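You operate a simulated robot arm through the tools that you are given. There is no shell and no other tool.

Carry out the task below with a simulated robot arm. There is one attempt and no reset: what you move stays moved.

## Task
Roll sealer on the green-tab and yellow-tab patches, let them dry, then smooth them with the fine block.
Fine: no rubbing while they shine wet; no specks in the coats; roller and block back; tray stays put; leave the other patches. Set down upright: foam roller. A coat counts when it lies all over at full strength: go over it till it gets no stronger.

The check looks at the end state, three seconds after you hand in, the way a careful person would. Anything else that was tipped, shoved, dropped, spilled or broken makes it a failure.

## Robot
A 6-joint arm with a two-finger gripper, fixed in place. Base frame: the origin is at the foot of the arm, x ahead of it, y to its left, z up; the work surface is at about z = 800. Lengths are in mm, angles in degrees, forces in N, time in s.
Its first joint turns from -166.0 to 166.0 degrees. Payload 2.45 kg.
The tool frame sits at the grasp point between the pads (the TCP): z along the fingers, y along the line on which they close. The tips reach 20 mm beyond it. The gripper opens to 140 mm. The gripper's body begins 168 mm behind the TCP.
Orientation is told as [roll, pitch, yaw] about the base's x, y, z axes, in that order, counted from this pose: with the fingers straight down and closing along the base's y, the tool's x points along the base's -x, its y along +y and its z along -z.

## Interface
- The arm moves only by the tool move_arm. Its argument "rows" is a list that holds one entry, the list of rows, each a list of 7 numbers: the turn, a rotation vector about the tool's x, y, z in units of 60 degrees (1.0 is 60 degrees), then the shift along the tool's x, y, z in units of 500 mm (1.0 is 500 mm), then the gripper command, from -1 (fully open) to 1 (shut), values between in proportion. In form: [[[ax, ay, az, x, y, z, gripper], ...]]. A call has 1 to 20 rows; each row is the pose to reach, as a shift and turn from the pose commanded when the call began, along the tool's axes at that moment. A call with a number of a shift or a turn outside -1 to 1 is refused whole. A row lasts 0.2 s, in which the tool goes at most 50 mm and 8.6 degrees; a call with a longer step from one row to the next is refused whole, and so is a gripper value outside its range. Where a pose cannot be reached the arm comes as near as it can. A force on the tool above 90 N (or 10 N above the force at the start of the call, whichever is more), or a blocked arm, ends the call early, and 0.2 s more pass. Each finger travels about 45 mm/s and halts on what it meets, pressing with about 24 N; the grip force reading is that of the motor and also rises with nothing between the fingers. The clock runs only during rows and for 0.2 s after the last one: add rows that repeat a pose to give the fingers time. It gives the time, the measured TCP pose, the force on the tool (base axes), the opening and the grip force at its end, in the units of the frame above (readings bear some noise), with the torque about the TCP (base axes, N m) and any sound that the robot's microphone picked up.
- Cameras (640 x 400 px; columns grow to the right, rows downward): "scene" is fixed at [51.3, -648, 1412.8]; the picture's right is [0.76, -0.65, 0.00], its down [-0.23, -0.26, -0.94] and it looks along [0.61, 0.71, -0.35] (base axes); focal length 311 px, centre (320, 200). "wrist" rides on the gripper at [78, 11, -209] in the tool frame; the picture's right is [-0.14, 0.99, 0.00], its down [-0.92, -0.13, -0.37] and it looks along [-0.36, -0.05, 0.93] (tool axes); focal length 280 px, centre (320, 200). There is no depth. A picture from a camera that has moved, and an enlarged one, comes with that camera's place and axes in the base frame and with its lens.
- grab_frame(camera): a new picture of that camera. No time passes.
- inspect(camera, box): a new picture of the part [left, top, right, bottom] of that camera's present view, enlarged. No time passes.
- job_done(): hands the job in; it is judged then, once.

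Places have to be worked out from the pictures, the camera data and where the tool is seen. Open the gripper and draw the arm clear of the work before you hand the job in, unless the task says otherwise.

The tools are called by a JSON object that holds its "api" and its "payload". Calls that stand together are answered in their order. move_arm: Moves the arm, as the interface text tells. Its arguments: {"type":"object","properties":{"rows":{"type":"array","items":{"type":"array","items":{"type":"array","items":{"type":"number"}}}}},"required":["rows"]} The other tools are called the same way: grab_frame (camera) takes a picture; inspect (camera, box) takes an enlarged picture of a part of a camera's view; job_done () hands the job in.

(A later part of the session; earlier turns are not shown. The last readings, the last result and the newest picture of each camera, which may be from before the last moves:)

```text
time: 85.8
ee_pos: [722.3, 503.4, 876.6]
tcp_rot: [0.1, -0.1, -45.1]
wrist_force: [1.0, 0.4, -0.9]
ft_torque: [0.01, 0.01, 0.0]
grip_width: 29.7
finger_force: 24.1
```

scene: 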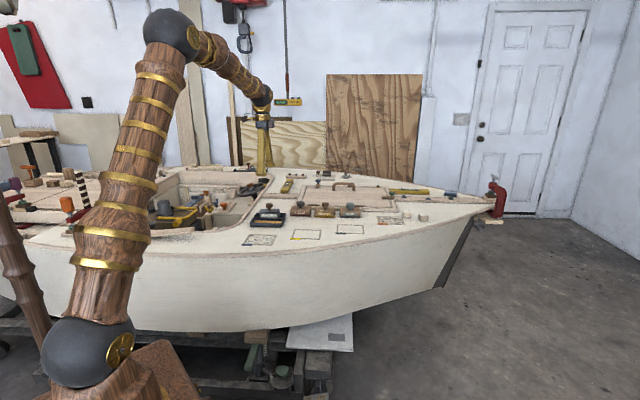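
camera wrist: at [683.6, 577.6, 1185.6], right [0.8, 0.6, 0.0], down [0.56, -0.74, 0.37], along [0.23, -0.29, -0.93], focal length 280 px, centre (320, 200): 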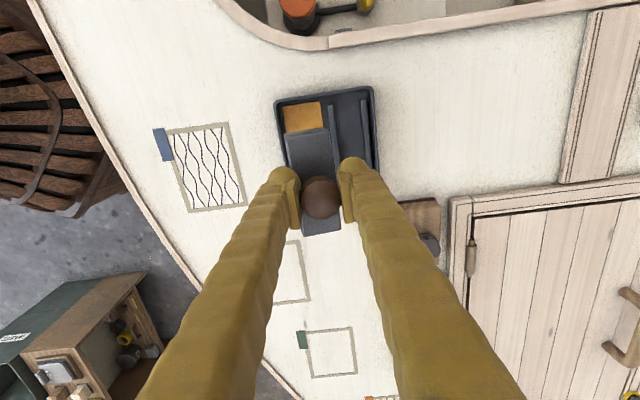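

Not touching yet, so I'll continue in small steps.

{"api": "move_arm", "payload": {"rows": [[[0, 0, 0, 0, 0, 0.001, 1], [0, 0, 0, 0, 0, 0.001, 1]]]}}

{"api": "move_arm", "payload": {"rows": [[[0, 0, 0, 0, 0, 0.001, 1], [0, 0, 0, 0, 0, 0.001, 1]]]}}

{"api": "move_arm", "payload": {"rows": [[[0, 0, 0, 0, 0, 0.001, 1], [0, 0, 0, 0, 0, 0.001, 1]]]}}

{"api": "move_arm", "payload": {"rows": [[[0, 0, 0, 0, 0, 0.001, 1], [0, 0, 0, 0, 0, 0.001, 1]]]}}

```text
time: 86.4
ee_pos: [721.5, 504.3, 876.9]
tcp_rot: [0.1, -0.2, -45.1]
wrist_force: [-0.5, -0.2, -1.4]
ft_torque: [0.02, 0.02, -0.02]
grip_width: 29.5
finger_force: 23.8
```

```text
time: 87.0
ee_pos: [722.3, 505.3, 875.9]
tcp_rot: [0.1, -0.1, -45.2]
wrist_force: [-0.2, -0.1, -0.7]
ft_torque: [0.02, 0.02, 0.0]
grip_width: 29.4
finger_force: 24.2
```

```text
time: 87.6
ee_pos: [721.3, 505.1, 875.1]
tcp_rot: [0.0, -0.1, -45.1]
wrist_force: [0.5, -0.1, -2.1]
ft_torque: [-0.01, 0.0, -0.02]
grip_width: 29.4
finger_force: 23.4
```

```text
time: 88.2
ee_pos: [722.4, 504.8, 874.8]
tcp_rot: [0.0, -0.1, -45.1]
wrist_force: [-1.9, -1.8, 7.3]
ft_torque: [-0.12, 0.07, 0.01]
grip_width: 29.4
finger_force: 24.0
```

Contact is about 9 N at roughly 874. I'll do three +e2 loading strokes with lifts between, then raise.

{"api": "move_arm", "payload": {"rows": [[[0, 0, 0, 0, 0.012, 0.0004, 1], [0, 0, 0, 0, 0.024, 0.0004, 1], [0, 0, 0, 0, 0.034, 0.0004, 1], [0, 0, 0, 0, 0.034, -0.02, 1], [0, 0, 0, 0, 0, -0.02, 1], [0, 0, 0, 0, 0, -0.005, 1], [0, 0, 0, 0, 0, 0.0006, 1], [0, 0, 0, 0, 0.012, 0.0006, 1], [0, 0, 0, 0, 0.024, 0.0006, 1], [0, 0, 0, 0, 0.034, 0.0006, 1], [0, 0, 0, 0, 0.034, -0.02, 1], [0, 0, 0, 0, 0, -0.02, 1], [0, 0, 0, 0, 0, -0.005, 1], [0, 0, 0, 0, 0, 0.0006, 1], [0, 0, 0, 0, 0.012, 0.0006, 1], [0, 0, 0, 0, 0.024, 0.0006, 1], [0, 0, 0, 0, 0.034, 0.0006, 1], [0, 0, 0, 0, 0.034, -0.04, 1], [0, 0, 0, 0, 0.034, -0.12, 1], [0, 0, 0, 0, 0.034, -0.15, 1]]]}}

{"api": "inspect", "payload": {"camera": "scene", "box": [245, 195, 295, 235]}}

{"api": "inspect", "payload": {"camera": "scene", "box": [280, 205, 330, 245]}}

```text
time: 92.4
ee_pos: [734.9, 517.1, 950.7]
tcp_rot: [0.1, -0.1, -45.1]
wrist_force: [0.0, 0.0, -1.8]
ft_torque: [-0.01, -0.01, 0.0]
grip_width: 28.0
finger_force: 24.0
```

```text
10.00 times, centred on (270, 215) of scene
camera zoom: at [51.3, -648.0, 1412.8], right [0.76, -0.65, 0.0], down [-0.23, -0.26, -0.94], along [0.61, 0.71, -0.35], focal length 3109 px, centre (820, 50)
```

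zoom: 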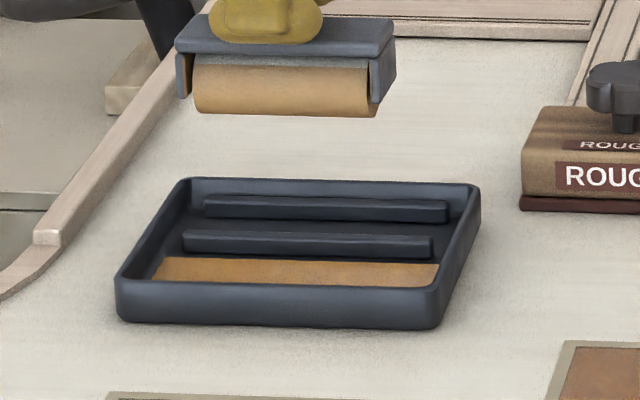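

```text
10.00 times, centred on (305, 225) of scene
camera zoom: at [51.3, -648.0, 1412.8], right [0.76, -0.65, 0.0], down [-0.23, -0.26, -0.94], along [0.61, 0.71, -0.35], focal length 3109 px, centre (470, -50)
```

zoom: 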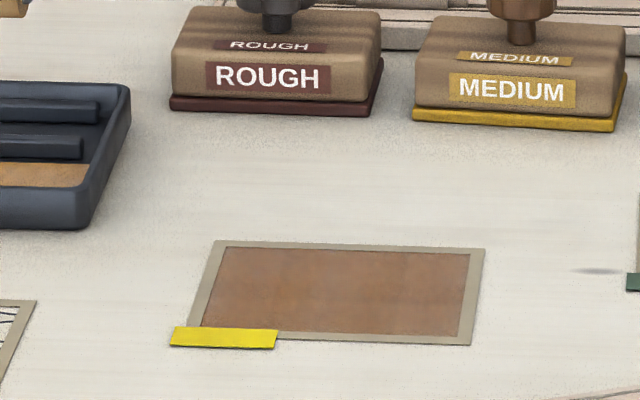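

The tray and yellow patch look good. I'll carry the loaded roller along to the green patch, lane A at its +e2 edge. That keeps the foam's end clear of the smudge beside the tab corner.

{"api": "move_arm", "payload": {"rows": [[[0, 0, 0, -0.0936, 0.002, 0, 1], [0, 0, 0, -0.1872, 0.004, 0, 1], [0, 0, 0, -0.2808, 0.006, 0, 1], [0, 0, 0, -0.3744, 0.008, 0, 1], [0, 0, 0, -0.468, 0.01, 0, 1], [0, 0, 0, -0.5616, 0.012, 0, 1], [0, 0, 0, -0.6552, 0.014, 0, 1], [0, 0, 0, -0.749, 0.0154, 0, 1], [0, 0, 0, -0.749, 0.0154, 0.06, 1], [0, 0, 0, -0.749, 0.0154, 0.12, 1], [0, 0, 0, -0.749, 0.0154, 0.12, 1]]]}}

{"api": "inspect", "payload": {"camera": "scene", "box": [320, 195, 380, 245]}}

{"api": "inspect", "payload": {"camera": "wrist", "box": [160, 40, 440, 280]}}

```text
time: 94.8
ee_pos: [1005.8, 256.6, 889.5]
tcp_rot: [0.1, -0.2, -45.2]
wrist_force: [0.1, -1.0, -2.1]
ft_torque: [0.0, 0.04, -0.02]
grip_width: 27.9
finger_force: 24.3
```

```text
8.00 times, centred on (350, 220) of scene
camera zoom: at [51.3, -648.0, 1412.8], right [0.76, -0.65, 0.0], down [-0.23, -0.26, -0.94], along [0.61, 0.71, -0.35], focal length 2487 px, centre (80, 40)
```

zoom: 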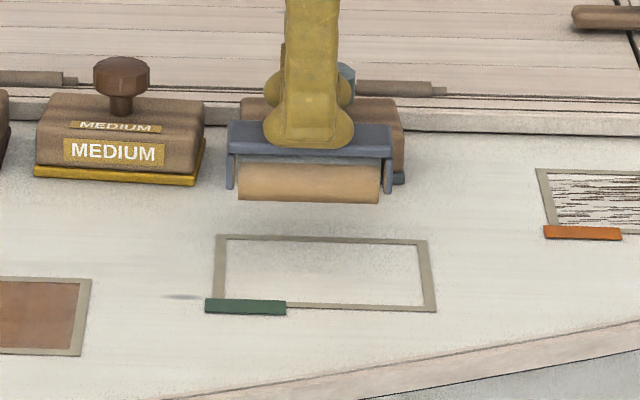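

```text
1.67 times, centred on (300, 160) of wrist
camera zoom: at [957.6, 320.1, 1098.3], right [0.8, 0.6, 0.0], down [0.56, -0.74, 0.37], along [0.22, -0.29, -0.93], focal length 467 px, centre (353, 267)
```

zoom: 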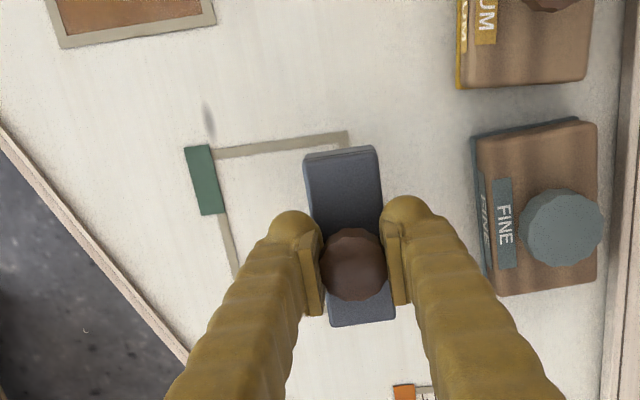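

The patch position checks out, and the smudge ends about 14 mm short of the foam. I'll nudge 3 mm toward the tab side, lower, and feel for contact.

{"api": "move_arm", "payload": {"rows": [[[0, 0, 0, 0.006, 0, 0.02, 1], [0, 0, 0, 0.006, 0, 0.04, 1], [0, 0, 0, 0.006, 0, 0.046, 1], [0, 0, 0, 0.006, 0, 0.046, 1]]]}}

{"api": "move_arm", "payload": {"rows": [[[0, 0, 0, 0, 0, 0.002, 1], [0, 0, 0, 0, 0, 0.002, 1]]]}}

{"api": "move_arm", "payload": {"rows": [[[0, 0, 0, 0, 0, 0.002, 1], [0, 0, 0, 0, 0, 0.002, 1]]]}}

{"api": "move_arm", "payload": {"rows": [[[0, 0, 0, 0, 0, 0.0015, 1], [0, 0, 0, 0, 0, 0.0015, 1]]]}}

```text
time: 95.8
ee_pos: [1002.5, 259.3, 866.5]
tcp_rot: [0.1, -0.1, -45.1]
wrist_force: [-0.4, 0.8, -1.9]
ft_torque: [-0.04, 0.0, 0.01]
grip_width: 27.8
finger_force: 24.2
```

```text
time: 96.4
ee_pos: [1001.4, 258.5, 864.5]
tcp_rot: [0.1, -0.1, -45.1]
wrist_force: [-0.1, -0.6, -1.5]
ft_torque: [0.01, 0.01, 0.01]
grip_width: 28.0
finger_force: 23.9
```

```text
time: 97.0
ee_pos: [1003.1, 259.5, 864.2]
tcp_rot: [0.1, -0.1, -45.1]
wrist_force: [-0.3, -0.2, -2.6]
ft_torque: [0.03, 0.01, 0.02]
grip_width: 27.8
finger_force: 23.9
```

```text
time: 97.6
ee_pos: [1003.0, 259.6, 864.2]
tcp_rot: [0.1, 0.0, -45.1]
wrist_force: [-1.6, -0.2, 2.7]
ft_torque: [0.0, 0.06, 0.01]
grip_width: 28.1
finger_force: 23.9
```

Contact starts at about 864. I'll press 0.5 mm more and roll slowly toward -e2 across the patch, then lift.

{"api": "move_arm", "payload": {"rows": [[[0, 0, 0, 0, 0, 0.001, 1], [0, 0, 0, 0, -0.01, 0.001, 1], [0, 0, 0, 0, -0.03, 0.001, 1], [0, 0, 0, 0, -0.05, 0.001, 1], [0, 0, 0, 0, -0.07, 0.001, 1], [0, 0, 0, 0, -0.09, 0.001, 1], [0, 0, 0, 0, -0.11, 0.001, 1], [0, 0, 0, 0, -0.13, 0.001, 1], [0, 0, 0, 0, -0.15, 0.001, 1], [0, 0, 0, 0, -0.17, 0.001, 1], [0, 0, 0, 0, -0.176, 0.001, 1]]]}}

{"api": "inspect", "payload": {"camera": "scene", "box": [320, 195, 380, 245]}}

{"api": "inspect", "payload": {"camera": "wrist", "box": [160, 40, 440, 280]}}

```text
time: 100.0
ee_pos: [940.1, 195.6, 861.8]
tcp_rot: [0.1, 0.0, -45.1]
wrist_force: [0.3, 1.2, 3.6]
ft_torque: [-0.05, -0.04, 0.01]
grip_width: 27.9
finger_force: 24.1
```

```text
8.00 times, centred on (350, 220) of scene
camera zoom: at [51.3, -648.0, 1412.8], right [0.76, -0.65, 0.0], down [-0.23, -0.26, -0.94], along [0.61, 0.71, -0.35], focal length 2487 px, centre (80, 40)
```

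zoom: 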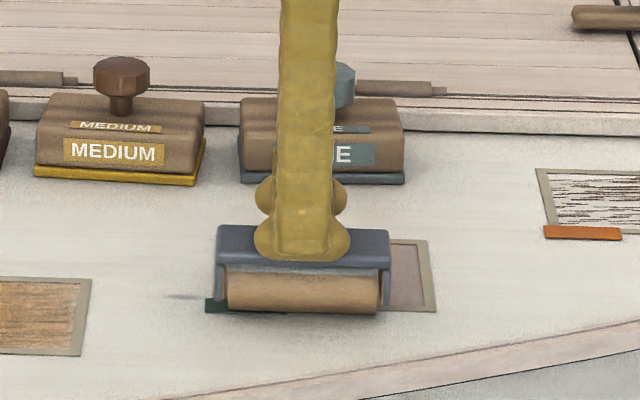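

```text
1.67 times, centred on (300, 160) of wrist
camera zoom: at [891.9, 259.7, 1071.5], right [0.8, 0.6, 0.0], down [0.56, -0.74, 0.37], along [0.22, -0.29, -0.93], focal length 467 px, centre (353, 267)
```

zoom: 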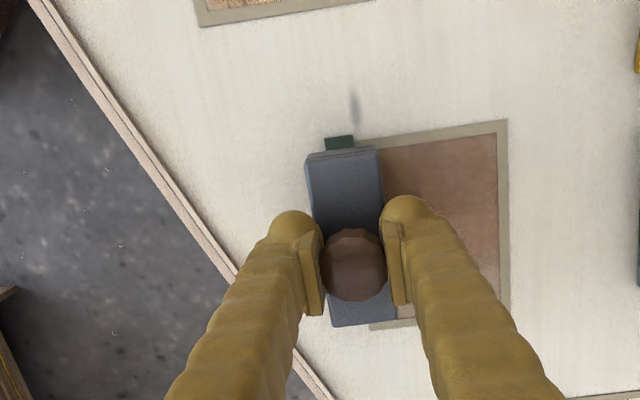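

Green's first lane went on well, and yellow is already turning matte as it dries. I'll lift, go to lane B's +e2 edge, and roll toward -e2 again.

{"api": "move_arm", "payload": {"rows": [[[0, 0, 0, 0, 0, -0.03, 1], [0, 0, 0, -0.018, 0.06, -0.03, 1], [0, 0, 0, -0.036, 0.12, -0.03, 1], [0, 0, 0, -0.05, 0.178, -0.03, 1], [0, 0, 0, -0.05, 0.178, -0.01, 1], [0, 0, 0, -0.05, 0.178, -0.002, 1], [0, 0, 0, -0.05, 0.178, 0.0005, 1], [0, 0, 0, -0.05, 0.168, 0.0005, 1], [0, 0, 0, -0.05, 0.148, 0.0005, 1], [0, 0, 0, -0.05, 0.128, 0.0005, 1], [0, 0, 0, -0.05, 0.108, 0.0005, 1], [0, 0, 0, -0.05, 0.088, 0.0005, 1], [0, 0, 0, -0.05, 0.068, 0.0005, 1], [0, 0, 0, -0.05, 0.048, 0.0005, 1], [0, 0, 0, -0.05, 0.028, 0.0005, 1], [0, 0, 0, -0.05, 0.008, 0.0005, 1], [0, 0, 0, -0.05, -0.002, 0.0005, 1], [0, 0, 0, -0.05, -0.002, -0.03, 1]]]}}

{"api": "inspect", "payload": {"camera": "scene", "box": [320, 195, 380, 245]}}

{"api": "inspect", "payload": {"camera": "wrist", "box": [160, 40, 440, 280]}}

```text
time: 103.8
ee_pos: [956.4, 179.1, 876.3]
tcp_rot: [0.1, -0.1, -45.1]
wrist_force: [1.3, -1.3, -1.8]
ft_torque: [0.0, 0.01, 0.01]
grip_width: 27.6
finger_force: 24.1
```

```text
8.00 times, centred on (350, 220) of scene
camera zoom: at [51.3, -648.0, 1412.8], right [0.76, -0.65, 0.0], down [-0.23, -0.26, -0.94], along [0.61, 0.71, -0.35], focal length 2487 px, centre (80, 40)
```

zoom: 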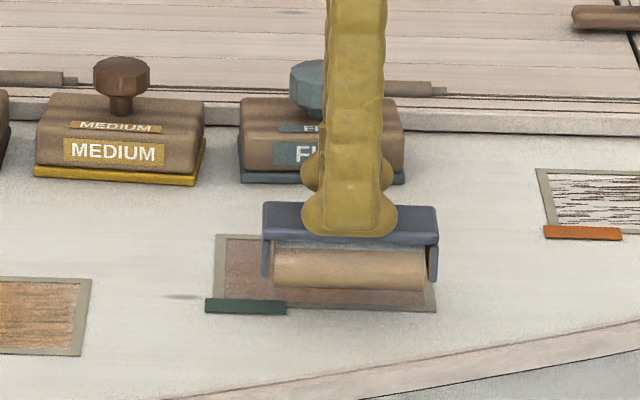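

```text
1.67 times, centred on (300, 160) of wrist
camera zoom: at [909.5, 242.7, 1086.1], right [0.8, 0.6, 0.0], down [0.56, -0.74, 0.37], along [0.22, -0.29, -0.93], focal length 467 px, centre (353, 267)
```

zoom: 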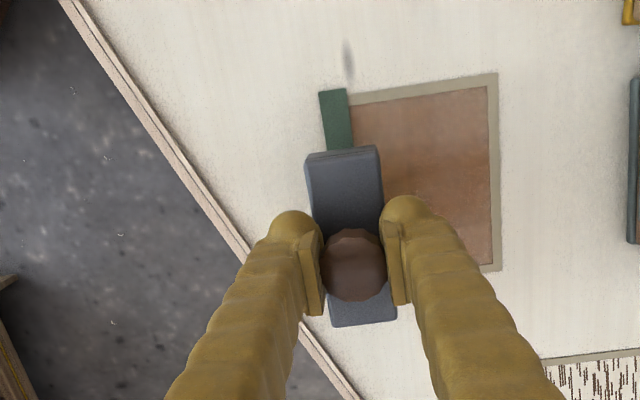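

Both lanes have a first coat. I'll repeat lane A toward -e2 for strength.

{"api": "move_arm", "payload": {"rows": [[[0, 0, 0, 0.016, 0.06, 0, 1], [0, 0, 0, 0.033, 0.12, 0, 1], [0, 0, 0, 0.05, 0.18, 0, 1], [0, 0, 0, 0.05, 0.18, 0.02, 1], [0, 0, 0, 0.05, 0.18, 0.028, 1], [0, 0, 0, 0.05, 0.18, 0.0308, 1], [0, 0, 0, 0.05, 0.17, 0.0308, 1], [0, 0, 0, 0.05, 0.15, 0.0308, 1], [0, 0, 0, 0.05, 0.13, 0.0308, 1], [0, 0, 0, 0.05, 0.11, 0.0308, 1], [0, 0, 0, 0.05, 0.09, 0.0308, 1], [0, 0, 0, 0.05, 0.07, 0.0308, 1], [0, 0, 0, 0.05, 0.05, 0.0308, 1], [0, 0, 0, 0.05, 0.03, 0.0308, 1], [0, 0, 0, 0.05, 0.01, 0.0308, 1], [0, 0, 0, 0.05, 0, 0.0308, 1]]]}}

{"api": "inspect", "payload": {"camera": "scene", "box": [320, 195, 380, 245]}}

```text
time: 107.2
ee_pos: [940.2, 197.4, 861.8]
tcp_rot: [0.2, -0.2, -45.0]
wrist_force: [1.2, 1.0, 8.3]
ft_torque: [0.06, -0.01, 0.01]
grip_width: 27.5
finger_force: 23.8
```

```text
8.00 times, centred on (350, 220) of scene
camera zoom: at [51.3, -648.0, 1412.8], right [0.76, -0.65, 0.0], down [-0.23, -0.26, -0.94], along [0.61, 0.71, -0.35], focal length 2487 px, centre (80, 40)
```

zoom: 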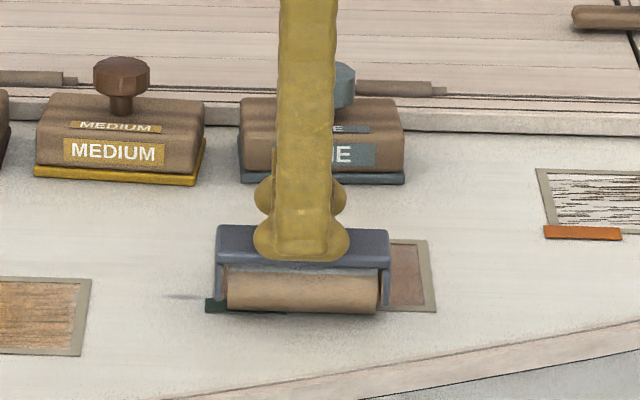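

Steady at about 10 N. Next I'll repeat lane B the same way.

{"api": "move_arm", "payload": {"rows": [[[0, 0, 0, 0, 0, -0.03, 1], [0, 0, 0, -0.018, 0.06, -0.03, 1], [0, 0, 0, -0.036, 0.12, -0.03, 1], [0, 0, 0, -0.052, 0.178, -0.03, 1], [0, 0, 0, -0.052, 0.178, -0.01, 1], [0, 0, 0, -0.052, 0.178, -0.002, 1], [0, 0, 0, -0.052, 0.178, 0.0003, 1], [0, 0, 0, -0.052, 0.168, 0.0003, 1], [0, 0, 0, -0.052, 0.148, 0.0003, 1], [0, 0, 0, -0.052, 0.128, 0.0003, 1], [0, 0, 0, -0.052, 0.108, 0.0003, 1], [0, 0, 0, -0.052, 0.088, 0.0003, 1], [0, 0, 0, -0.052, 0.068, 0.0003, 1], [0, 0, 0, -0.052, 0.048, 0.0003, 1], [0, 0, 0, -0.052, 0.028, 0.0003, 1], [0, 0, 0, -0.052, 0.008, 0.0003, 1], [0, 0, 0, -0.052, -0.002, 0.0003, 1], [0, 0, 0, -0.052, -0.002, -0.05, 1], [0, 0, 0, -0.052, -0.002, -0.12, 1]]]}}

{"api": "inspect", "payload": {"camera": "scene", "box": [320, 195, 380, 245]}}

{"api": "inspect", "payload": {"camera": "wrist", "box": [160, 40, 440, 280]}}

{"api": "inspect", "payload": {"camera": "scene", "box": [280, 205, 330, 245]}}

```text
time: 111.2
ee_pos: [957.2, 176.4, 920.8]
tcp_rot: [-0.1, 0.0, -45.1]
wrist_force: [0.0, -0.1, -2.1]
ft_torque: [0.03, -0.02, 0.01]
grip_width: 27.9
finger_force: 24.1
```

```text
8.00 times, centred on (350, 220) of scene
camera zoom: at [51.3, -648.0, 1412.8], right [0.76, -0.65, 0.0], down [-0.23, -0.26, -0.94], along [0.61, 0.71, -0.35], focal length 2487 px, centre (80, 40)
```

zoom: 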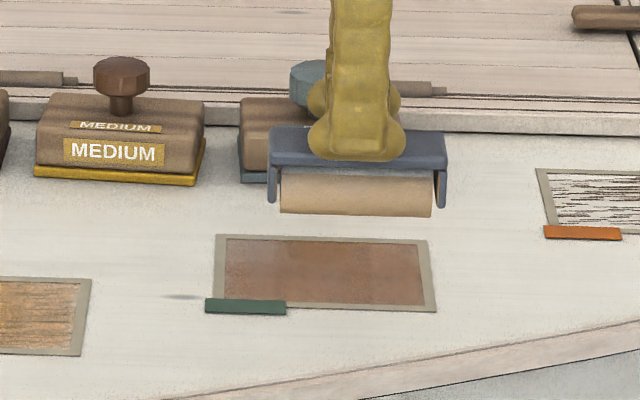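

```text
1.67 times, centred on (300, 160) of wrist
camera zoom: at [909.5, 239.7, 1130.3], right [0.8, 0.6, 0.0], down [0.56, -0.74, 0.37], along [0.22, -0.29, -0.93], focal length 467 px, centre (353, 267)
```

zoom: 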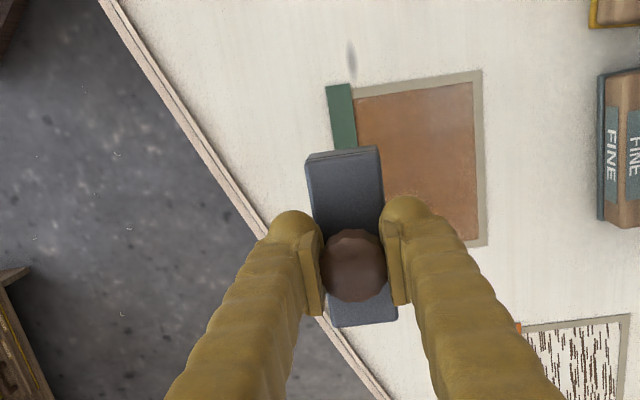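

```text
10.00 times, centred on (305, 225) of scene
camera zoom: at [51.3, -648.0, 1412.8], right [0.76, -0.65, 0.0], down [-0.23, -0.26, -0.94], along [0.61, 0.71, -0.35], focal length 3109 px, centre (470, -50)
```

zoom: 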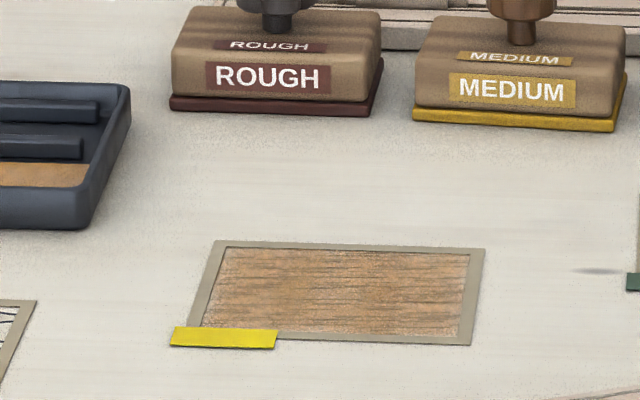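

Yellow has dried with raised grain, and green is wet but slightly paler on its left with the foam running low. I'll reload and give both another coat to be sure they're at full strength.

{"api": "move_arm", "payload": {"rows": [[[0, 0, 0, 0, 0, -0.06, 1], [0, 0, 0, 0.0885, 0.0136, -0.06, 1], [0, 0, 0, 0.177, 0.0273, -0.06, 1], [0, 0, 0, 0.2655, 0.041, -0.06, 1], [0, 0, 0, 0.354, 0.0546, -0.06, 1], [0, 0, 0, 0.4425, 0.0682, -0.06, 1], [0, 0, 0, 0.531, 0.0819, -0.06, 1], [0, 0, 0, 0.6195, 0.0955, -0.06, 1], [0, 0, 0, 0.708, 0.1092, -0.06, 1], [0, 0, 0, 0.7966, 0.1228, -0.06, 1], [0, 0, 0, 0.7966, 0.1228, 0, 1], [0, 0, 0, 0.7966, 0.1228, 0.06, 1], [0, 0, 0, 0.7966, 0.1228, 0.088, 1], [0, 0, 0, 0.7966, 0.1228, 0.088, 1]]]}}

{"api": "inspect", "payload": {"camera": "wrist", "box": [220, 60, 460, 260]}}

```text
time: 114.2
ee_pos: [719.2, 502.4, 878.2]
tcp_rot: [0.1, -0.1, -45.2]
wrist_force: [0.4, -0.3, -1.0]
ft_torque: [0.01, 0.0, 0.01]
grip_width: 27.8
finger_force: 23.8
```

```text
2.00 times, centred on (340, 160) of wrist
camera zoom: at [671.0, 566.6, 1086.3], right [0.8, 0.6, 0.0], down [0.56, -0.74, 0.37], along [0.22, -0.29, -0.93], focal length 561 px, centre (280, 280)
```

zoom: 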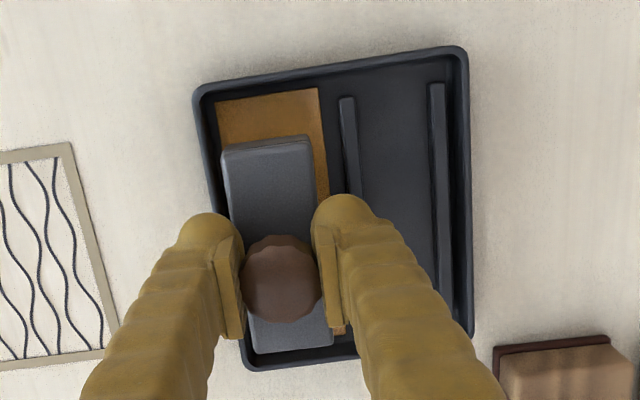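

The roller is upright over the pad, so I'll lower to find contact.

{"api": "move_arm", "payload": {"rows": [[[0, 0, 0, 0, 0, 0.005, 1], [0, 0, 0, 0, 0, 0.009, 1], [0, 0, 0, 0, 0, 0.009, 1]]]}}

{"api": "move_arm", "payload": {"rows": [[[0, 0, 0, 0, 0, 0.0015, 1], [0, 0, 0, 0, 0, 0.0015, 1]]]}}

{"api": "move_arm", "payload": {"rows": [[[0, 0, 0, 0, 0, 0.001, 1], [0, 0, 0, 0, 0, 0.001, 1]]]}}

{"api": "move_arm", "payload": {"rows": [[[0, 0, 0, 0, 0, 0.001, 1], [0, 0, 0, 0, 0, 0.001, 1]]]}}

```text
time: 115.0
ee_pos: [718.9, 503.0, 873.3]
tcp_rot: [0.1, -0.1, -45.1]
wrist_force: [0.5, -0.2, -2.0]
ft_torque: [-0.02, -0.03, -0.03]
grip_width: 27.8
finger_force: 24.3
```

```text
time: 115.6
ee_pos: [719.9, 502.2, 872.3]
tcp_rot: [0.1, 0.0, -45.1]
wrist_force: [-0.6, 0.5, -2.0]
ft_torque: [0.04, 0.02, -0.02]
grip_width: 27.5
finger_force: 24.0
```

```text
time: 116.2
ee_pos: [719.9, 503.5, 872.1]
tcp_rot: [0.1, -0.1, -45.2]
wrist_force: [0.3, 0.0, -2.6]
ft_torque: [-0.03, 0.0, 0.02]
grip_width: 27.4
finger_force: 24.5
```

```text
time: 116.8
ee_pos: [718.5, 502.0, 871.9]
tcp_rot: [0.1, -0.2, -45.1]
wrist_force: [0.4, 0.4, -1.5]
ft_torque: [0.01, 0.01, 0.01]
grip_width: 27.5
finger_force: 23.8
```

Not yet in contact at about 872. I'll take a few more half-millimetre steps.

{"api": "move_arm", "payload": {"rows": [[[0, 0, 0, 0, 0, 0.001, 1], [0, 0, 0, 0, 0, 0.001, 1]]]}}

{"api": "move_arm", "payload": {"rows": [[[0, 0, 0, 0, 0, 0.001, 1], [0, 0, 0, 0, 0, 0.001, 1]]]}}

{"api": "move_arm", "payload": {"rows": [[[0, 0, 0, 0, 0, 0.001, 1], [0, 0, 0, 0, 0, 0.001, 1]]]}}

```text
time: 117.4
ee_pos: [718.8, 502.7, 869.9]
tcp_rot: [0.0, 0.0, -45.1]
wrist_force: [-0.1, -0.2, -0.9]
ft_torque: [-0.02, 0.01, -0.02]
grip_width: 27.6
finger_force: 23.9
```

```text
time: 118.0
ee_pos: [720.3, 502.7, 870.9]
tcp_rot: [0.0, -0.2, -45.1]
wrist_force: [1.5, -0.4, 1.9]
ft_torque: [-0.04, -0.02, 0.01]
grip_width: 27.5
finger_force: 23.9
```

```text
time: 118.6
ee_pos: [718.4, 502.6, 871.0]
tcp_rot: [0.1, -0.1, -45.1]
wrist_force: [1.3, 2.3, 4.3]
ft_torque: [0.05, -0.01, -0.02]
grip_width: 27.9
finger_force: 24.2
```

Light contact now. I'll do three loading strokes toward +e2 with lifts, then raise.

{"api": "move_arm", "payload": {"rows": [[[0, 0, 0, 0, 0.012, 0.0005, 1], [0, 0, 0, 0, 0.024, 0.0005, 1], [0, 0, 0, 0, 0.036, 0.0005, 1], [0, 0, 0, 0, 0.036, -0.02, 1], [0, 0, 0, 0, 0, -0.02, 1], [0, 0, 0, 0, 0, -0.005, 1], [0, 0, 0, 0, 0, 0.0006, 1], [0, 0, 0, 0, 0.012, 0.0006, 1], [0, 0, 0, 0, 0.024, 0.0006, 1], [0, 0, 0, 0, 0.036, 0.0006, 1], [0, 0, 0, 0, 0.036, -0.02, 1], [0, 0, 0, 0, 0, -0.02, 1], [0, 0, 0, 0, 0, -0.005, 1], [0, 0, 0, 0, 0, 0.0006, 1], [0, 0, 0, 0, 0.012, 0.0006, 1], [0, 0, 0, 0, 0.024, 0.0006, 1], [0, 0, 0, 0, 0.036, 0.0006, 1], [0, 0, 0, 0, 0.036, -0.04, 1], [0, 0, 0, 0, 0.036, -0.12, 1], [0, 0, 0, 0, 0.036, -0.15, 1]]]}}

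{"api": "inspect", "payload": {"camera": "scene", "box": [245, 195, 295, 235]}}

{"api": "inspect", "payload": {"camera": "scene", "box": [320, 205, 370, 245]}}

```text
time: 122.8
ee_pos: [731.8, 516.1, 947.7]
tcp_rot: [0.0, -0.1, -45.1]
wrist_force: [-0.4, -0.3, -1.6]
ft_torque: [-0.03, 0.02, 0.04]
grip_width: 27.6
finger_force: 24.0
```

```text
10.00 times, centred on (270, 215) of scene
camera zoom: at [51.3, -648.0, 1412.8], right [0.76, -0.65, 0.0], down [-0.23, -0.26, -0.94], along [0.61, 0.71, -0.35], focal length 3109 px, centre (820, 50)
```

zoom: 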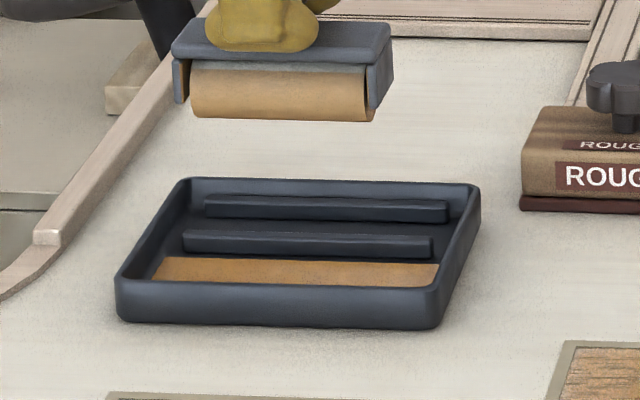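

```text
10.00 times, centred on (345, 225) of scene
camera zoom: at [51.3, -648.0, 1412.8], right [0.76, -0.65, 0.0], down [-0.23, -0.26, -0.94], along [0.61, 0.71, -0.35], focal length 3109 px, centre (70, -50)
```

zoom: 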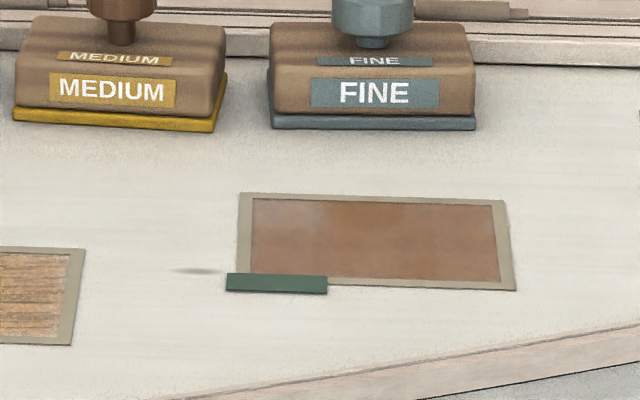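

The foam is loaded and the tray steady. Green shows a slightly pale area at its upper left, so I'll go back to lane A there.

{"api": "move_arm", "payload": {"rows": [[[0, 0, 0, -0.0934, 0.003, 0, 1], [0, 0, 0, -0.1868, 0.006, 0, 1], [0, 0, 0, -0.2802, 0.009, 0, 1], [0, 0, 0, -0.3736, 0.012, 0, 1], [0, 0, 0, -0.467, 0.015, 0, 1], [0, 0, 0, -0.5604, 0.018, 0, 1], [0, 0, 0, -0.6538, 0.021, 0, 1], [0, 0, 0, -0.747, 0.025, 0, 1], [0, 0, 0, -0.747, 0.025, 0.06, 1], [0, 0, 0, -0.747, 0.025, 0.12, 1], [0, 0, 0, -0.747, 0.025, 0.158, 1], [0, 0, 0, -0.747, 0.025, 0.164, 1], [0, 0, 0, -0.747, 0.025, 0.164, 1]]]}}

{"api": "move_arm", "payload": {"rows": [[[0, 0, 0, 0, 0, 0.0015, 1], [0, 0, 0, 0, 0, 0.0015, 1]]]}}

{"api": "move_arm", "payload": {"rows": [[[0, 0, 0, 0, 0, 0.0015, 1], [0, 0, 0, 0, 0, 0.0015, 1]]]}}

{"api": "move_arm", "payload": {"rows": [[[0, 0, 0, 0, 0, 0.001, 1], [0, 0, 0, 0, 0, 0.001, 1]]]}}

```text
time: 125.6
ee_pos: [1004.1, 260.0, 865.7]
tcp_rot: [0.2, -0.1, -45.1]
wrist_force: [-0.5, -0.2, -1.8]
ft_torque: [-0.02, -0.04, -0.02]
grip_width: 27.6
finger_force: 23.6
```

```text
time: 126.2
ee_pos: [1004.7, 261.5, 864.0]
tcp_rot: [0.1, -0.1, -45.1]
wrist_force: [-0.2, 0.2, -1.7]
ft_torque: [-0.02, -0.01, -0.03]
grip_width: 27.4
finger_force: 23.7
```

```text
time: 126.8
ee_pos: [1004.3, 259.6, 863.2]
tcp_rot: [0.1, -0.1, -45.2]
wrist_force: [0.1, 0.0, -2.1]
ft_torque: [-0.01, 0.04, 0.01]
grip_width: 27.5
finger_force: 24.3
```

```text
time: 127.4
ee_pos: [1003.9, 259.5, 863.4]
tcp_rot: [0.1, -0.1, -45.1]
wrist_force: [0.4, -0.4, -1.2]
ft_torque: [0.05, -0.03, 0.01]
grip_width: 27.8
finger_force: 23.7
```

Not quite touching, so I'll take two more small steps.

{"api": "move_arm", "payload": {"rows": [[[0, 0, 0, 0, 0, 0.001, 1], [0, 0, 0, 0, 0, 0.001, 1]]]}}

{"api": "move_arm", "payload": {"rows": [[[0, 0, 0, 0, 0, 0.001, 1], [0, 0, 0, 0, 0, 0.001, 1]]]}}

{"api": "move_arm", "payload": {"rows": [[[0, 0, 0, 0, 0, 0.001, 1], [0, 0, 0, 0, 0, 0.001, 1]]]}}

```text
time: 128.0
ee_pos: [1006.4, 259.6, 861.6]
tcp_rot: [0.2, -0.2, -45.2]
wrist_force: [-2.0, 1.0, 5.6]
ft_torque: [-0.07, 0.09, -0.02]
grip_width: 27.5
finger_force: 24.5
```

```text
time: 128.6
ee_pos: [1005.5, 259.8, 862.3]
tcp_rot: [0.2, -0.1, -45.1]
wrist_force: [-3.9, -0.2, 16.5]
ft_torque: [-0.03, 0.15, -0.03]
grip_width: 27.6
finger_force: 24.2
```

```text
time: 129.2
ee_pos: [1004.6, 261.1, 860.3]
tcp_rot: [0.2, 0.0, -45.1]
wrist_force: [-0.7, 0.3, 24.6]
ft_torque: [-0.05, -0.02, 0.03]
grip_width: 27.7
finger_force: 24.1
```

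Contact is firm at about 26 N. I'll ease slightly and roll lane A toward -e2, then lift across to lane B and roll it too.

{"api": "move_arm", "payload": {"rows": [[[0, 0, 0, 0, -0.01, -0.0006, 1], [0, 0, 0, 0, -0.03, -0.0006, 1], [0, 0, 0, 0, -0.05, -0.0006, 1], [0, 0, 0, 0, -0.07, -0.0006, 1], [0, 0, 0, 0, -0.09, -0.0006, 1], [0, 0, 0, 0, -0.11, -0.0006, 1], [0, 0, 0, 0, -0.13, -0.0006, 1], [0, 0, 0, 0, -0.15, -0.0006, 1], [0, 0, 0, 0, -0.17, -0.0006, 1], [0, 0, 0, 0, -0.178, -0.0006, 1], [0, 0, 0, 0, -0.178, -0.03, 1], [0, 0, 0, -0.018, -0.12, -0.03, 1], [0, 0, 0, -0.036, -0.06, -0.03, 1], [0, 0, 0, -0.054, 0, -0.03, 1], [0, 0, 0, -0.054, 0, -0.008, 1], [0, 0, 0, -0.054, 0, -0.003, 1], [0, 0, 0, -0.054, 0, -0.003, 1]]]}}

{"api": "inspect", "payload": {"camera": "scene", "box": [320, 205, 370, 245]}}

{"api": "inspect", "payload": {"camera": "wrist", "box": [160, 40, 440, 280]}}

```text
time: 132.8
ee_pos: [1024.5, 240.9, 861.6]
tcp_rot: [0.1, -0.1, -45.0]
wrist_force: [-0.4, -0.7, -1.0]
ft_torque: [-0.03, 0.02, 0.03]
grip_width: 27.6
finger_force: 24.1
```

```text
10.00 times, centred on (345, 225) of scene
camera zoom: at [51.3, -648.0, 1412.8], right [0.76, -0.65, 0.0], down [-0.23, -0.26, -0.94], along [0.61, 0.71, -0.35], focal length 3109 px, centre (70, -50)
```

zoom: 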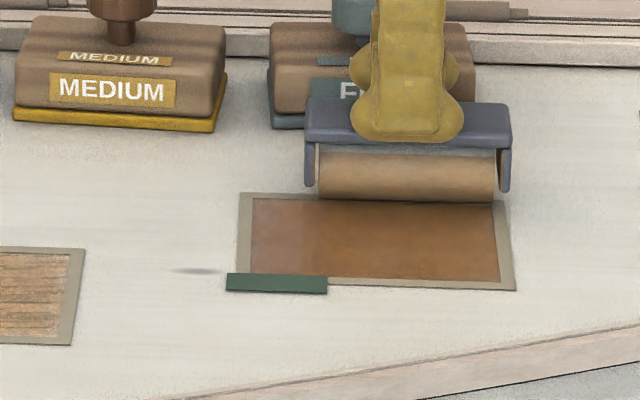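

```text
1.67 times, centred on (300, 160) of wrist
camera zoom: at [975.7, 304.4, 1070.7], right [0.8, 0.6, 0.0], down [0.56, -0.74, 0.37], along [0.22, -0.29, -0.93], focal length 467 px, centre (353, 267)
```

zoom: 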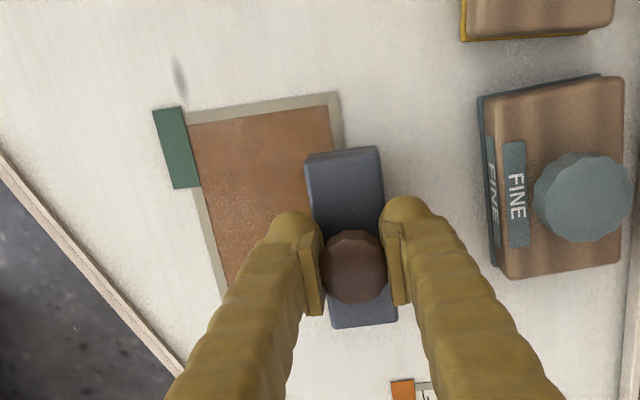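

The dark region is just the holder's reflection in the wet gloss; the wrist view shows an even coat. I'll lower onto lane B.

{"api": "move_arm", "payload": {"rows": [[[0, 0, 0, 0, 0, 0.0015, 1], [0, 0, 0, 0, 0, 0.0025, 1], [0, 0, 0, 0, 0, 0.0025, 1]]]}}

```text
time: 133.6
ee_pos: [1024.3, 240.2, 861.1]
tcp_rot: [0.1, -0.1, -45.2]
wrist_force: [-0.1, -1.2, 1.9]
ft_torque: [-0.03, 0.07, 0.02]
grip_width: 27.5
finger_force: 24.0
```

Light contact. I'll press a touch more and roll lane B toward -e2, then lift.

{"api": "move_arm", "payload": {"rows": [[[0, 0, 0, 0, 0, 0.0012, 1], [0, 0, 0, 0, -0.01, 0.0012, 1], [0, 0, 0, 0, -0.03, 0.0012, 1], [0, 0, 0, 0, -0.05, 0.0012, 1], [0, 0, 0, 0, -0.07, 0.0012, 1], [0, 0, 0, 0, -0.09, 0.0012, 1], [0, 0, 0, 0, -0.11, 0.0012, 1], [0, 0, 0, 0, -0.13, 0.0012, 1], [0, 0, 0, 0, -0.15, 0.0012, 1], [0, 0, 0, 0, -0.17, 0.0012, 1], [0, 0, 0, 0, -0.178, 0.0012, 1], [0, 0, 0, 0, -0.178, -0.04, 1], [0, 0, 0, 0, -0.178, -0.12, 1], [0, 0, 0, 0, -0.178, -0.18, 1]]]}}

{"api": "inspect", "payload": {"camera": "scene", "box": [320, 205, 370, 245]}}

{"api": "inspect", "payload": {"camera": "wrist", "box": [160, 40, 440, 280]}}

```text
time: 136.6
ee_pos: [959.7, 178.7, 952.1]
tcp_rot: [0.1, -0.2, -45.1]
wrist_force: [0.6, -0.6, -1.3]
ft_torque: [0.02, 0.03, 0.04]
grip_width: 27.7
finger_force: 24.8
```

```text
10.00 times, centred on (345, 225) of scene
camera zoom: at [51.3, -648.0, 1412.8], right [0.76, -0.65, 0.0], down [-0.23, -0.26, -0.94], along [0.61, 0.71, -0.35], focal length 3109 px, centre (70, -50)
```

zoom: 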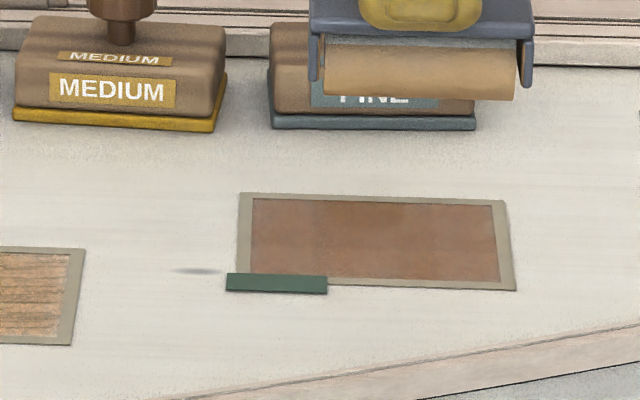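

```text
1.67 times, centred on (300, 160) of wrist
camera zoom: at [912.4, 241.7, 1160.3], right [0.8, 0.6, 0.0], down [0.56, -0.74, 0.37], along [0.22, -0.29, -0.93], focal length 467 px, centre (353, 267)
```

zoom: 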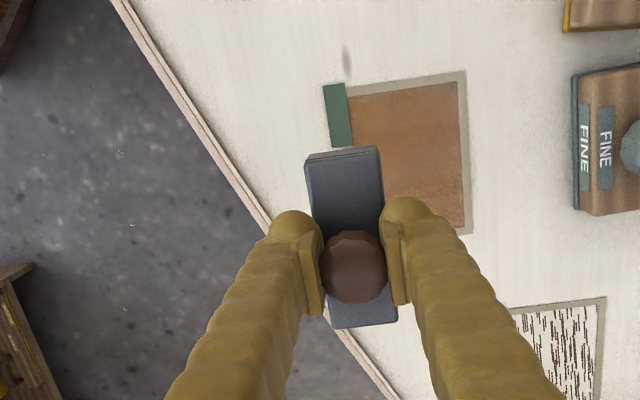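

Green now looks evenly coated. The foam still carries sealer, so I'll give yellow a final coat too, starting with lane A.

{"api": "move_arm", "payload": {"rows": [[[0, 0, 0, 0.0873, 0.0092, 0, 1], [0, 0, 0, 0.1746, 0.0184, 0, 1], [0, 0, 0, 0.262, 0.0276, 0, 1], [0, 0, 0, 0.3493, 0.0368, 0, 1], [0, 0, 0, 0.4366, 0.046, 0, 1], [0, 0, 0, 0.4366, 0.046, 0.06, 1], [0, 0, 0, 0.4366, 0.046, 0.12, 1], [0, 0, 0, 0.4366, 0.046, 0.168, 1], [0, 0, 0, 0.4366, 0.046, 0.176, 1], [0, 0, 0, 0.4366, 0.046, 0.176, 1]]]}}

{"api": "move_arm", "payload": {"rows": [[[0, 0, 0, 0, 0, 0.0015, 1], [0, 0, 0, 0, 0, 0.0015, 1]]]}}

{"api": "move_arm", "payload": {"rows": [[[0, 0, 0, 0, 0, 0.001, 1], [0, 0, 0, 0, 0, 0.001, 1]]]}}

{"api": "move_arm", "payload": {"rows": [[[0, 0, 0, 0, 0, 0.001, 1], [0, 0, 0, 0, 0, 0.001, 1]]]}}

```text
time: 138.8
ee_pos: [821.5, 347.2, 861.2]
tcp_rot: [0.1, -0.2, -45.1]
wrist_force: [0.0, -0.3, -2.3]
ft_torque: [0.0, 0.02, 0.0]
grip_width: 27.9
finger_force: 23.8
```

```text
time: 139.4
ee_pos: [822.7, 348.8, 860.8]
tcp_rot: [0.2, -0.1, -45.1]
wrist_force: [-0.1, 0.0, -1.8]
ft_torque: [0.04, 0.0, 0.03]
grip_width: 27.8
finger_force: 23.6
```

```text
time: 140.0
ee_pos: [822.6, 348.5, 860.5]
tcp_rot: [0.1, -0.2, -45.2]
wrist_force: [-2.2, 0.6, 3.2]
ft_torque: [-0.02, 0.04, -0.03]
grip_width: 27.9
finger_force: 24.1
```

```text
time: 140.6
ee_pos: [822.1, 348.7, 859.6]
tcp_rot: [0.3, -0.1, -45.0]
wrist_force: [-1.0, -4.7, 15.8]
ft_torque: [-0.14, 0.16, -0.02]
grip_width: 27.3
finger_force: 23.7
```

Contact is about 17 N. I'll roll lane A toward -e2, lift, and move above lane B's +e2 edge.

{"api": "move_arm", "payload": {"rows": [[[0, 0, 0, 0, -0.01, 0, 1], [0, 0, 0, 0, -0.03, 0, 1], [0, 0, 0, 0, -0.05, 0, 1], [0, 0, 0, 0, -0.07, 0, 1], [0, 0, 0, 0, -0.09, 0, 1], [0, 0, 0, 0, -0.11, 0, 1], [0, 0, 0, 0, -0.13, 0, 1], [0, 0, 0, 0, -0.15, 0, 1], [0, 0, 0, 0, -0.17, 0, 1], [0, 0, 0, 0, -0.178, 0, 1], [0, 0, 0, 0, -0.178, -0.03, 1], [0, 0, 0, -0.021, -0.12, -0.03, 1], [0, 0, 0, -0.043, -0.06, -0.03, 1], [0, 0, 0, -0.064, 0, -0.03, 1], [0, 0, 0, -0.064, 0, -0.008, 1], [0, 0, 0, -0.064, 0, -0.002, 1], [0, 0, 0, -0.064, 0, -0.001, 1], [0, 0, 0, -0.064, 0, -0.001, 1]]]}}

{"api": "inspect", "payload": {"camera": "scene", "box": [280, 205, 330, 245]}}

```text
time: 144.4
ee_pos: [845.3, 326.7, 861.1]
tcp_rot: [0.1, -0.1, -45.1]
wrist_force: [-0.3, -0.3, -0.5]
ft_torque: [0.01, 0.0, -0.02]
grip_width: 27.9
finger_force: 23.7
```

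```text
10.00 times, centred on (305, 225) of scene
camera zoom: at [51.3, -648.0, 1412.8], right [0.76, -0.65, 0.0], down [-0.23, -0.26, -0.94], along [0.61, 0.71, -0.35], focal length 3109 px, centre (470, -50)
```

zoom: 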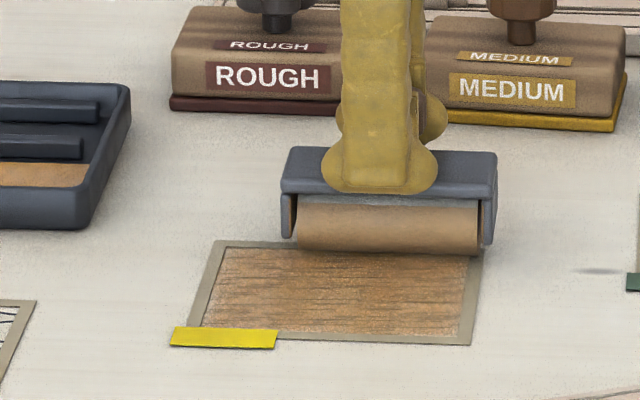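

Lane A didn't change yellow's look: it got no stronger and stayed dry, which suggests it is saturated. I'll roll lane B once as well to confirm.

{"api": "move_arm", "payload": {"rows": [[[0, 0, 0, 0, 0, 0.001, 1], [0, 0, 0, 0, -0.01, 0.0018, 1], [0, 0, 0, 0, -0.03, 0.0018, 1], [0, 0, 0, 0, -0.05, 0.0018, 1], [0, 0, 0, 0, -0.07, 0.0018, 1], [0, 0, 0, 0, -0.09, 0.0018, 1], [0, 0, 0, 0, -0.11, 0.0018, 1], [0, 0, 0, 0, -0.13, 0.0018, 1], [0, 0, 0, 0, -0.15, 0.0018, 1], [0, 0, 0, 0, -0.17, 0.0018, 1], [0, 0, 0, 0, -0.178, 0.0018, 1]]]}}

{"api": "move_arm", "payload": {"rows": [[[0, 0, 0, 0, 0, -0.04, 1], [0, 0, 0, 0, 0, -0.12, 1], [0, 0, 0, 0, 0, -0.18, 1]]]}}

{"api": "inspect", "payload": {"camera": "scene", "box": [280, 205, 330, 245]}}

{"api": "inspect", "payload": {"camera": "scene", "box": [320, 205, 370, 245]}}

{"api": "inspect", "payload": {"camera": "wrist", "box": [160, 40, 440, 280]}}

```text
time: 146.8
ee_pos: [784.0, 262.3, 860.4]
tcp_rot: [0.0, -0.1, -45.2]
wrist_force: [7.3, 6.2, 23.9]
ft_torque: [0.16, -0.16, 0.01]
grip_width: 27.7
finger_force: 24.0
```

```text
time: 147.6
ee_pos: [782.4, 262.5, 950.5]
tcp_rot: [0.1, -0.2, -45.2]
wrist_force: [0.0, 1.2, -2.0]
ft_torque: [0.02, 0.01, -0.02]
grip_width: 27.6
finger_force: 23.8
```

```text
10.00 times, centred on (305, 225) of scene
camera zoom: at [51.3, -648.0, 1412.8], right [0.76, -0.65, 0.0], down [-0.23, -0.26, -0.94], along [0.61, 0.71, -0.35], focal length 3109 px, centre (470, -50)
```

zoom: 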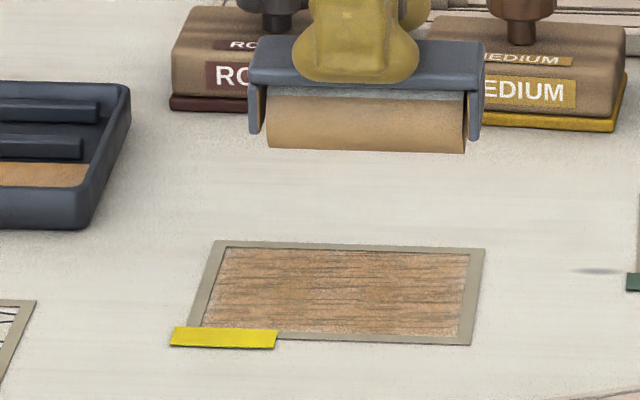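

```text
10.00 times, centred on (345, 225) of scene
camera zoom: at [51.3, -648.0, 1412.8], right [0.76, -0.65, 0.0], down [-0.23, -0.26, -0.94], along [0.61, 0.71, -0.35], focal length 3109 px, centre (70, -50)
```

zoom: 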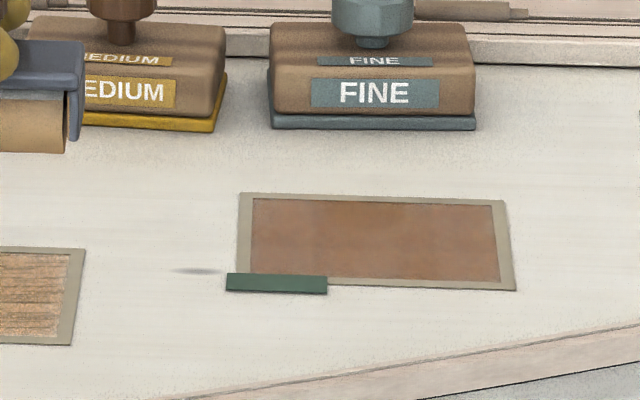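

```text
1.67 times, centred on (300, 160) of wrist
camera zoom: at [734.7, 327.0, 1158.9], right [0.8, 0.6, 0.0], down [0.56, -0.74, 0.37], along [0.22, -0.29, -0.93], focal length 467 px, centre (353, 267)
```

zoom: 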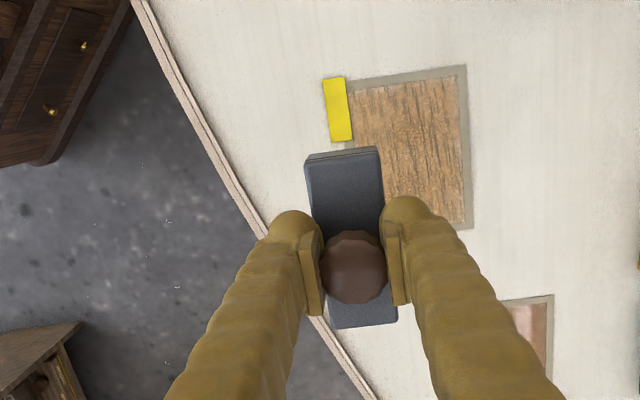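

Yellow is unchanged after two more passes with a loaded roller, so it's at full strength. For certainty I'll give green one more pass on each lane before it dries.

{"api": "move_arm", "payload": {"rows": [[[0, 0, 0, -0.0635, 0.0621, 0, 1], [0, 0, 0, -0.127, 0.1242, 0, 1], [0, 0, 0, -0.1906, 0.1862, 0, 1], [0, 0, 0, -0.2541, 0.2483, 0, 1], [0, 0, 0, -0.3176, 0.3104, 0, 1], [0, 0, 0, -0.3176, 0.3104, 0.06, 1], [0, 0, 0, -0.3176, 0.3104, 0.12, 1], [0, 0, 0, -0.3176, 0.3104, 0.168, 1], [0, 0, 0, -0.3176, 0.3104, 0.174, 1], [0, 0, 0, -0.3176, 0.3104, 0.174, 1]]]}}

{"api": "move_arm", "payload": {"rows": [[[0, 0, 0, 0, 0, 0.0015, 1], [0, 0, 0, 0, 0, 0.0015, 1]]]}}

{"api": "move_arm", "payload": {"rows": [[[0, 0, 0, 0, 0, 0.001, 1], [0, 0, 0, 0, 0, 0.001, 1]]]}}

{"api": "inspect", "payload": {"camera": "wrist", "box": [160, 40, 440, 280]}}

```text
time: 149.8
ee_pos: [1005.6, 261.2, 865.0]
tcp_rot: [0.1, 0.0, -45.2]
wrist_force: [0.3, 0.4, -1.7]
ft_torque: [-0.01, -0.01, -0.02]
grip_width: 27.5
finger_force: 24.2
```

```text
time: 150.4
ee_pos: [1005.0, 260.9, 863.9]
tcp_rot: [0.1, -0.1, -45.1]
wrist_force: [-0.3, -0.1, -2.3]
ft_torque: [0.01, 0.03, -0.01]
grip_width: 27.5
finger_force: 24.1
```

```text
time: 151.0
ee_pos: [1005.3, 261.0, 861.6]
tcp_rot: [0.1, -0.2, -45.1]
wrist_force: [0.1, 0.4, -1.5]
ft_torque: [0.01, -0.03, 0.0]
grip_width: 27.6
finger_force: 24.2
```

```text
1.67 times, centred on (300, 160) of wrist
camera zoom: at [956.6, 324.4, 1071.8], right [0.8, 0.6, 0.0], down [0.56, -0.74, 0.37], along [0.22, -0.29, -0.93], focal length 467 px, centre (353, 267)
```

zoom: 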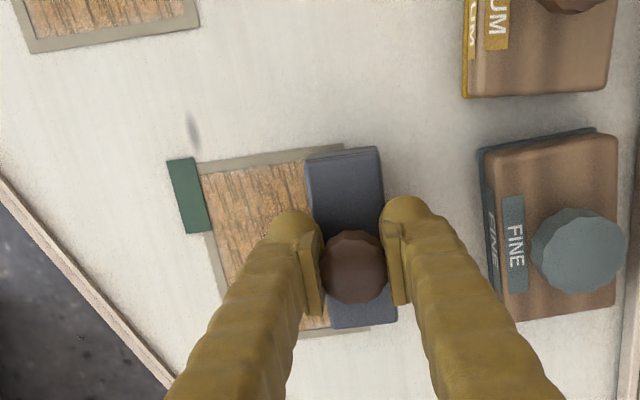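

Green has just dried too, with the same grain look as yellow. I'll still do one confirming pass, since any spot below full strength would go wet again.

{"api": "move_arm", "payload": {"rows": [[[0, 0, 0, 0, 0, 0.001, 1], [0, 0, 0, 0, 0, 0.001, 1]]]}}

{"api": "move_arm", "payload": {"rows": [[[0, 0, 0, 0, 0, 0.001, 1], [0, 0, 0, 0, 0, 0.001, 1]]]}}

{"api": "move_arm", "payload": {"rows": [[[0, 0, 0, 0, 0, 0.001, 1], [0, 0, 0, 0, 0, 0.001, 1]]]}}

```text
time: 151.6
ee_pos: [1005.6, 260.3, 861.5]
tcp_rot: [0.0, -0.1, -45.1]
wrist_force: [0.6, 0.2, -1.8]
ft_torque: [0.0, -0.03, 0.02]
grip_width: 27.7
finger_force: 24.4
```

```text
time: 152.2
ee_pos: [1005.8, 260.6, 861.0]
tcp_rot: [0.0, -0.1, -45.1]
wrist_force: [-0.5, -0.2, -1.6]
ft_torque: [0.0, 0.0, 0.01]
grip_width: 27.9
finger_force: 24.4
```

```text
time: 152.8
ee_pos: [1005.7, 260.2, 860.2]
tcp_rot: [0.1, -0.1, -45.1]
wrist_force: [-0.4, -0.3, -2.1]
ft_torque: [0.03, 0.01, 0.02]
grip_width: 27.8
finger_force: 23.9
```

Still just off the surface, so I'll take a couple more steps.

{"api": "move_arm", "payload": {"rows": [[[0, 0, 0, 0, 0, 0.001, 1], [0, 0, 0, 0, 0, 0.001, 1]]]}}

{"api": "move_arm", "payload": {"rows": [[[0, 0, 0, 0, 0, 0.001, 1], [0, 0, 0, 0, 0, 0.001, 1]]]}}

{"api": "move_arm", "payload": {"rows": [[[0, 0, 0, 0, 0, 0.001, 1], [0, 0, 0, 0, 0, 0.001, 1]]]}}

```text
time: 153.4
ee_pos: [1005.5, 261.0, 860.2]
tcp_rot: [0.1, -0.1, -45.2]
wrist_force: [2.3, -1.1, 6.0]
ft_torque: [0.03, 0.1, -0.01]
grip_width: 27.5
finger_force: 24.1
```

```text
time: 154.0
ee_pos: [1004.2, 260.2, 860.4]
tcp_rot: [0.1, -0.1, -45.1]
wrist_force: [3.2, 0.5, 20.5]
ft_torque: [0.08, 0.2, -0.02]
grip_width: 27.3
finger_force: 24.1
```

```text
time: 154.6
ee_pos: [1004.9, 260.6, 860.2]
tcp_rot: [0.1, 0.0, -45.1]
wrist_force: [-3.5, -4.7, 39.3]
ft_torque: [-0.22, 0.22, 0.02]
grip_width: 27.6
finger_force: 24.2
```

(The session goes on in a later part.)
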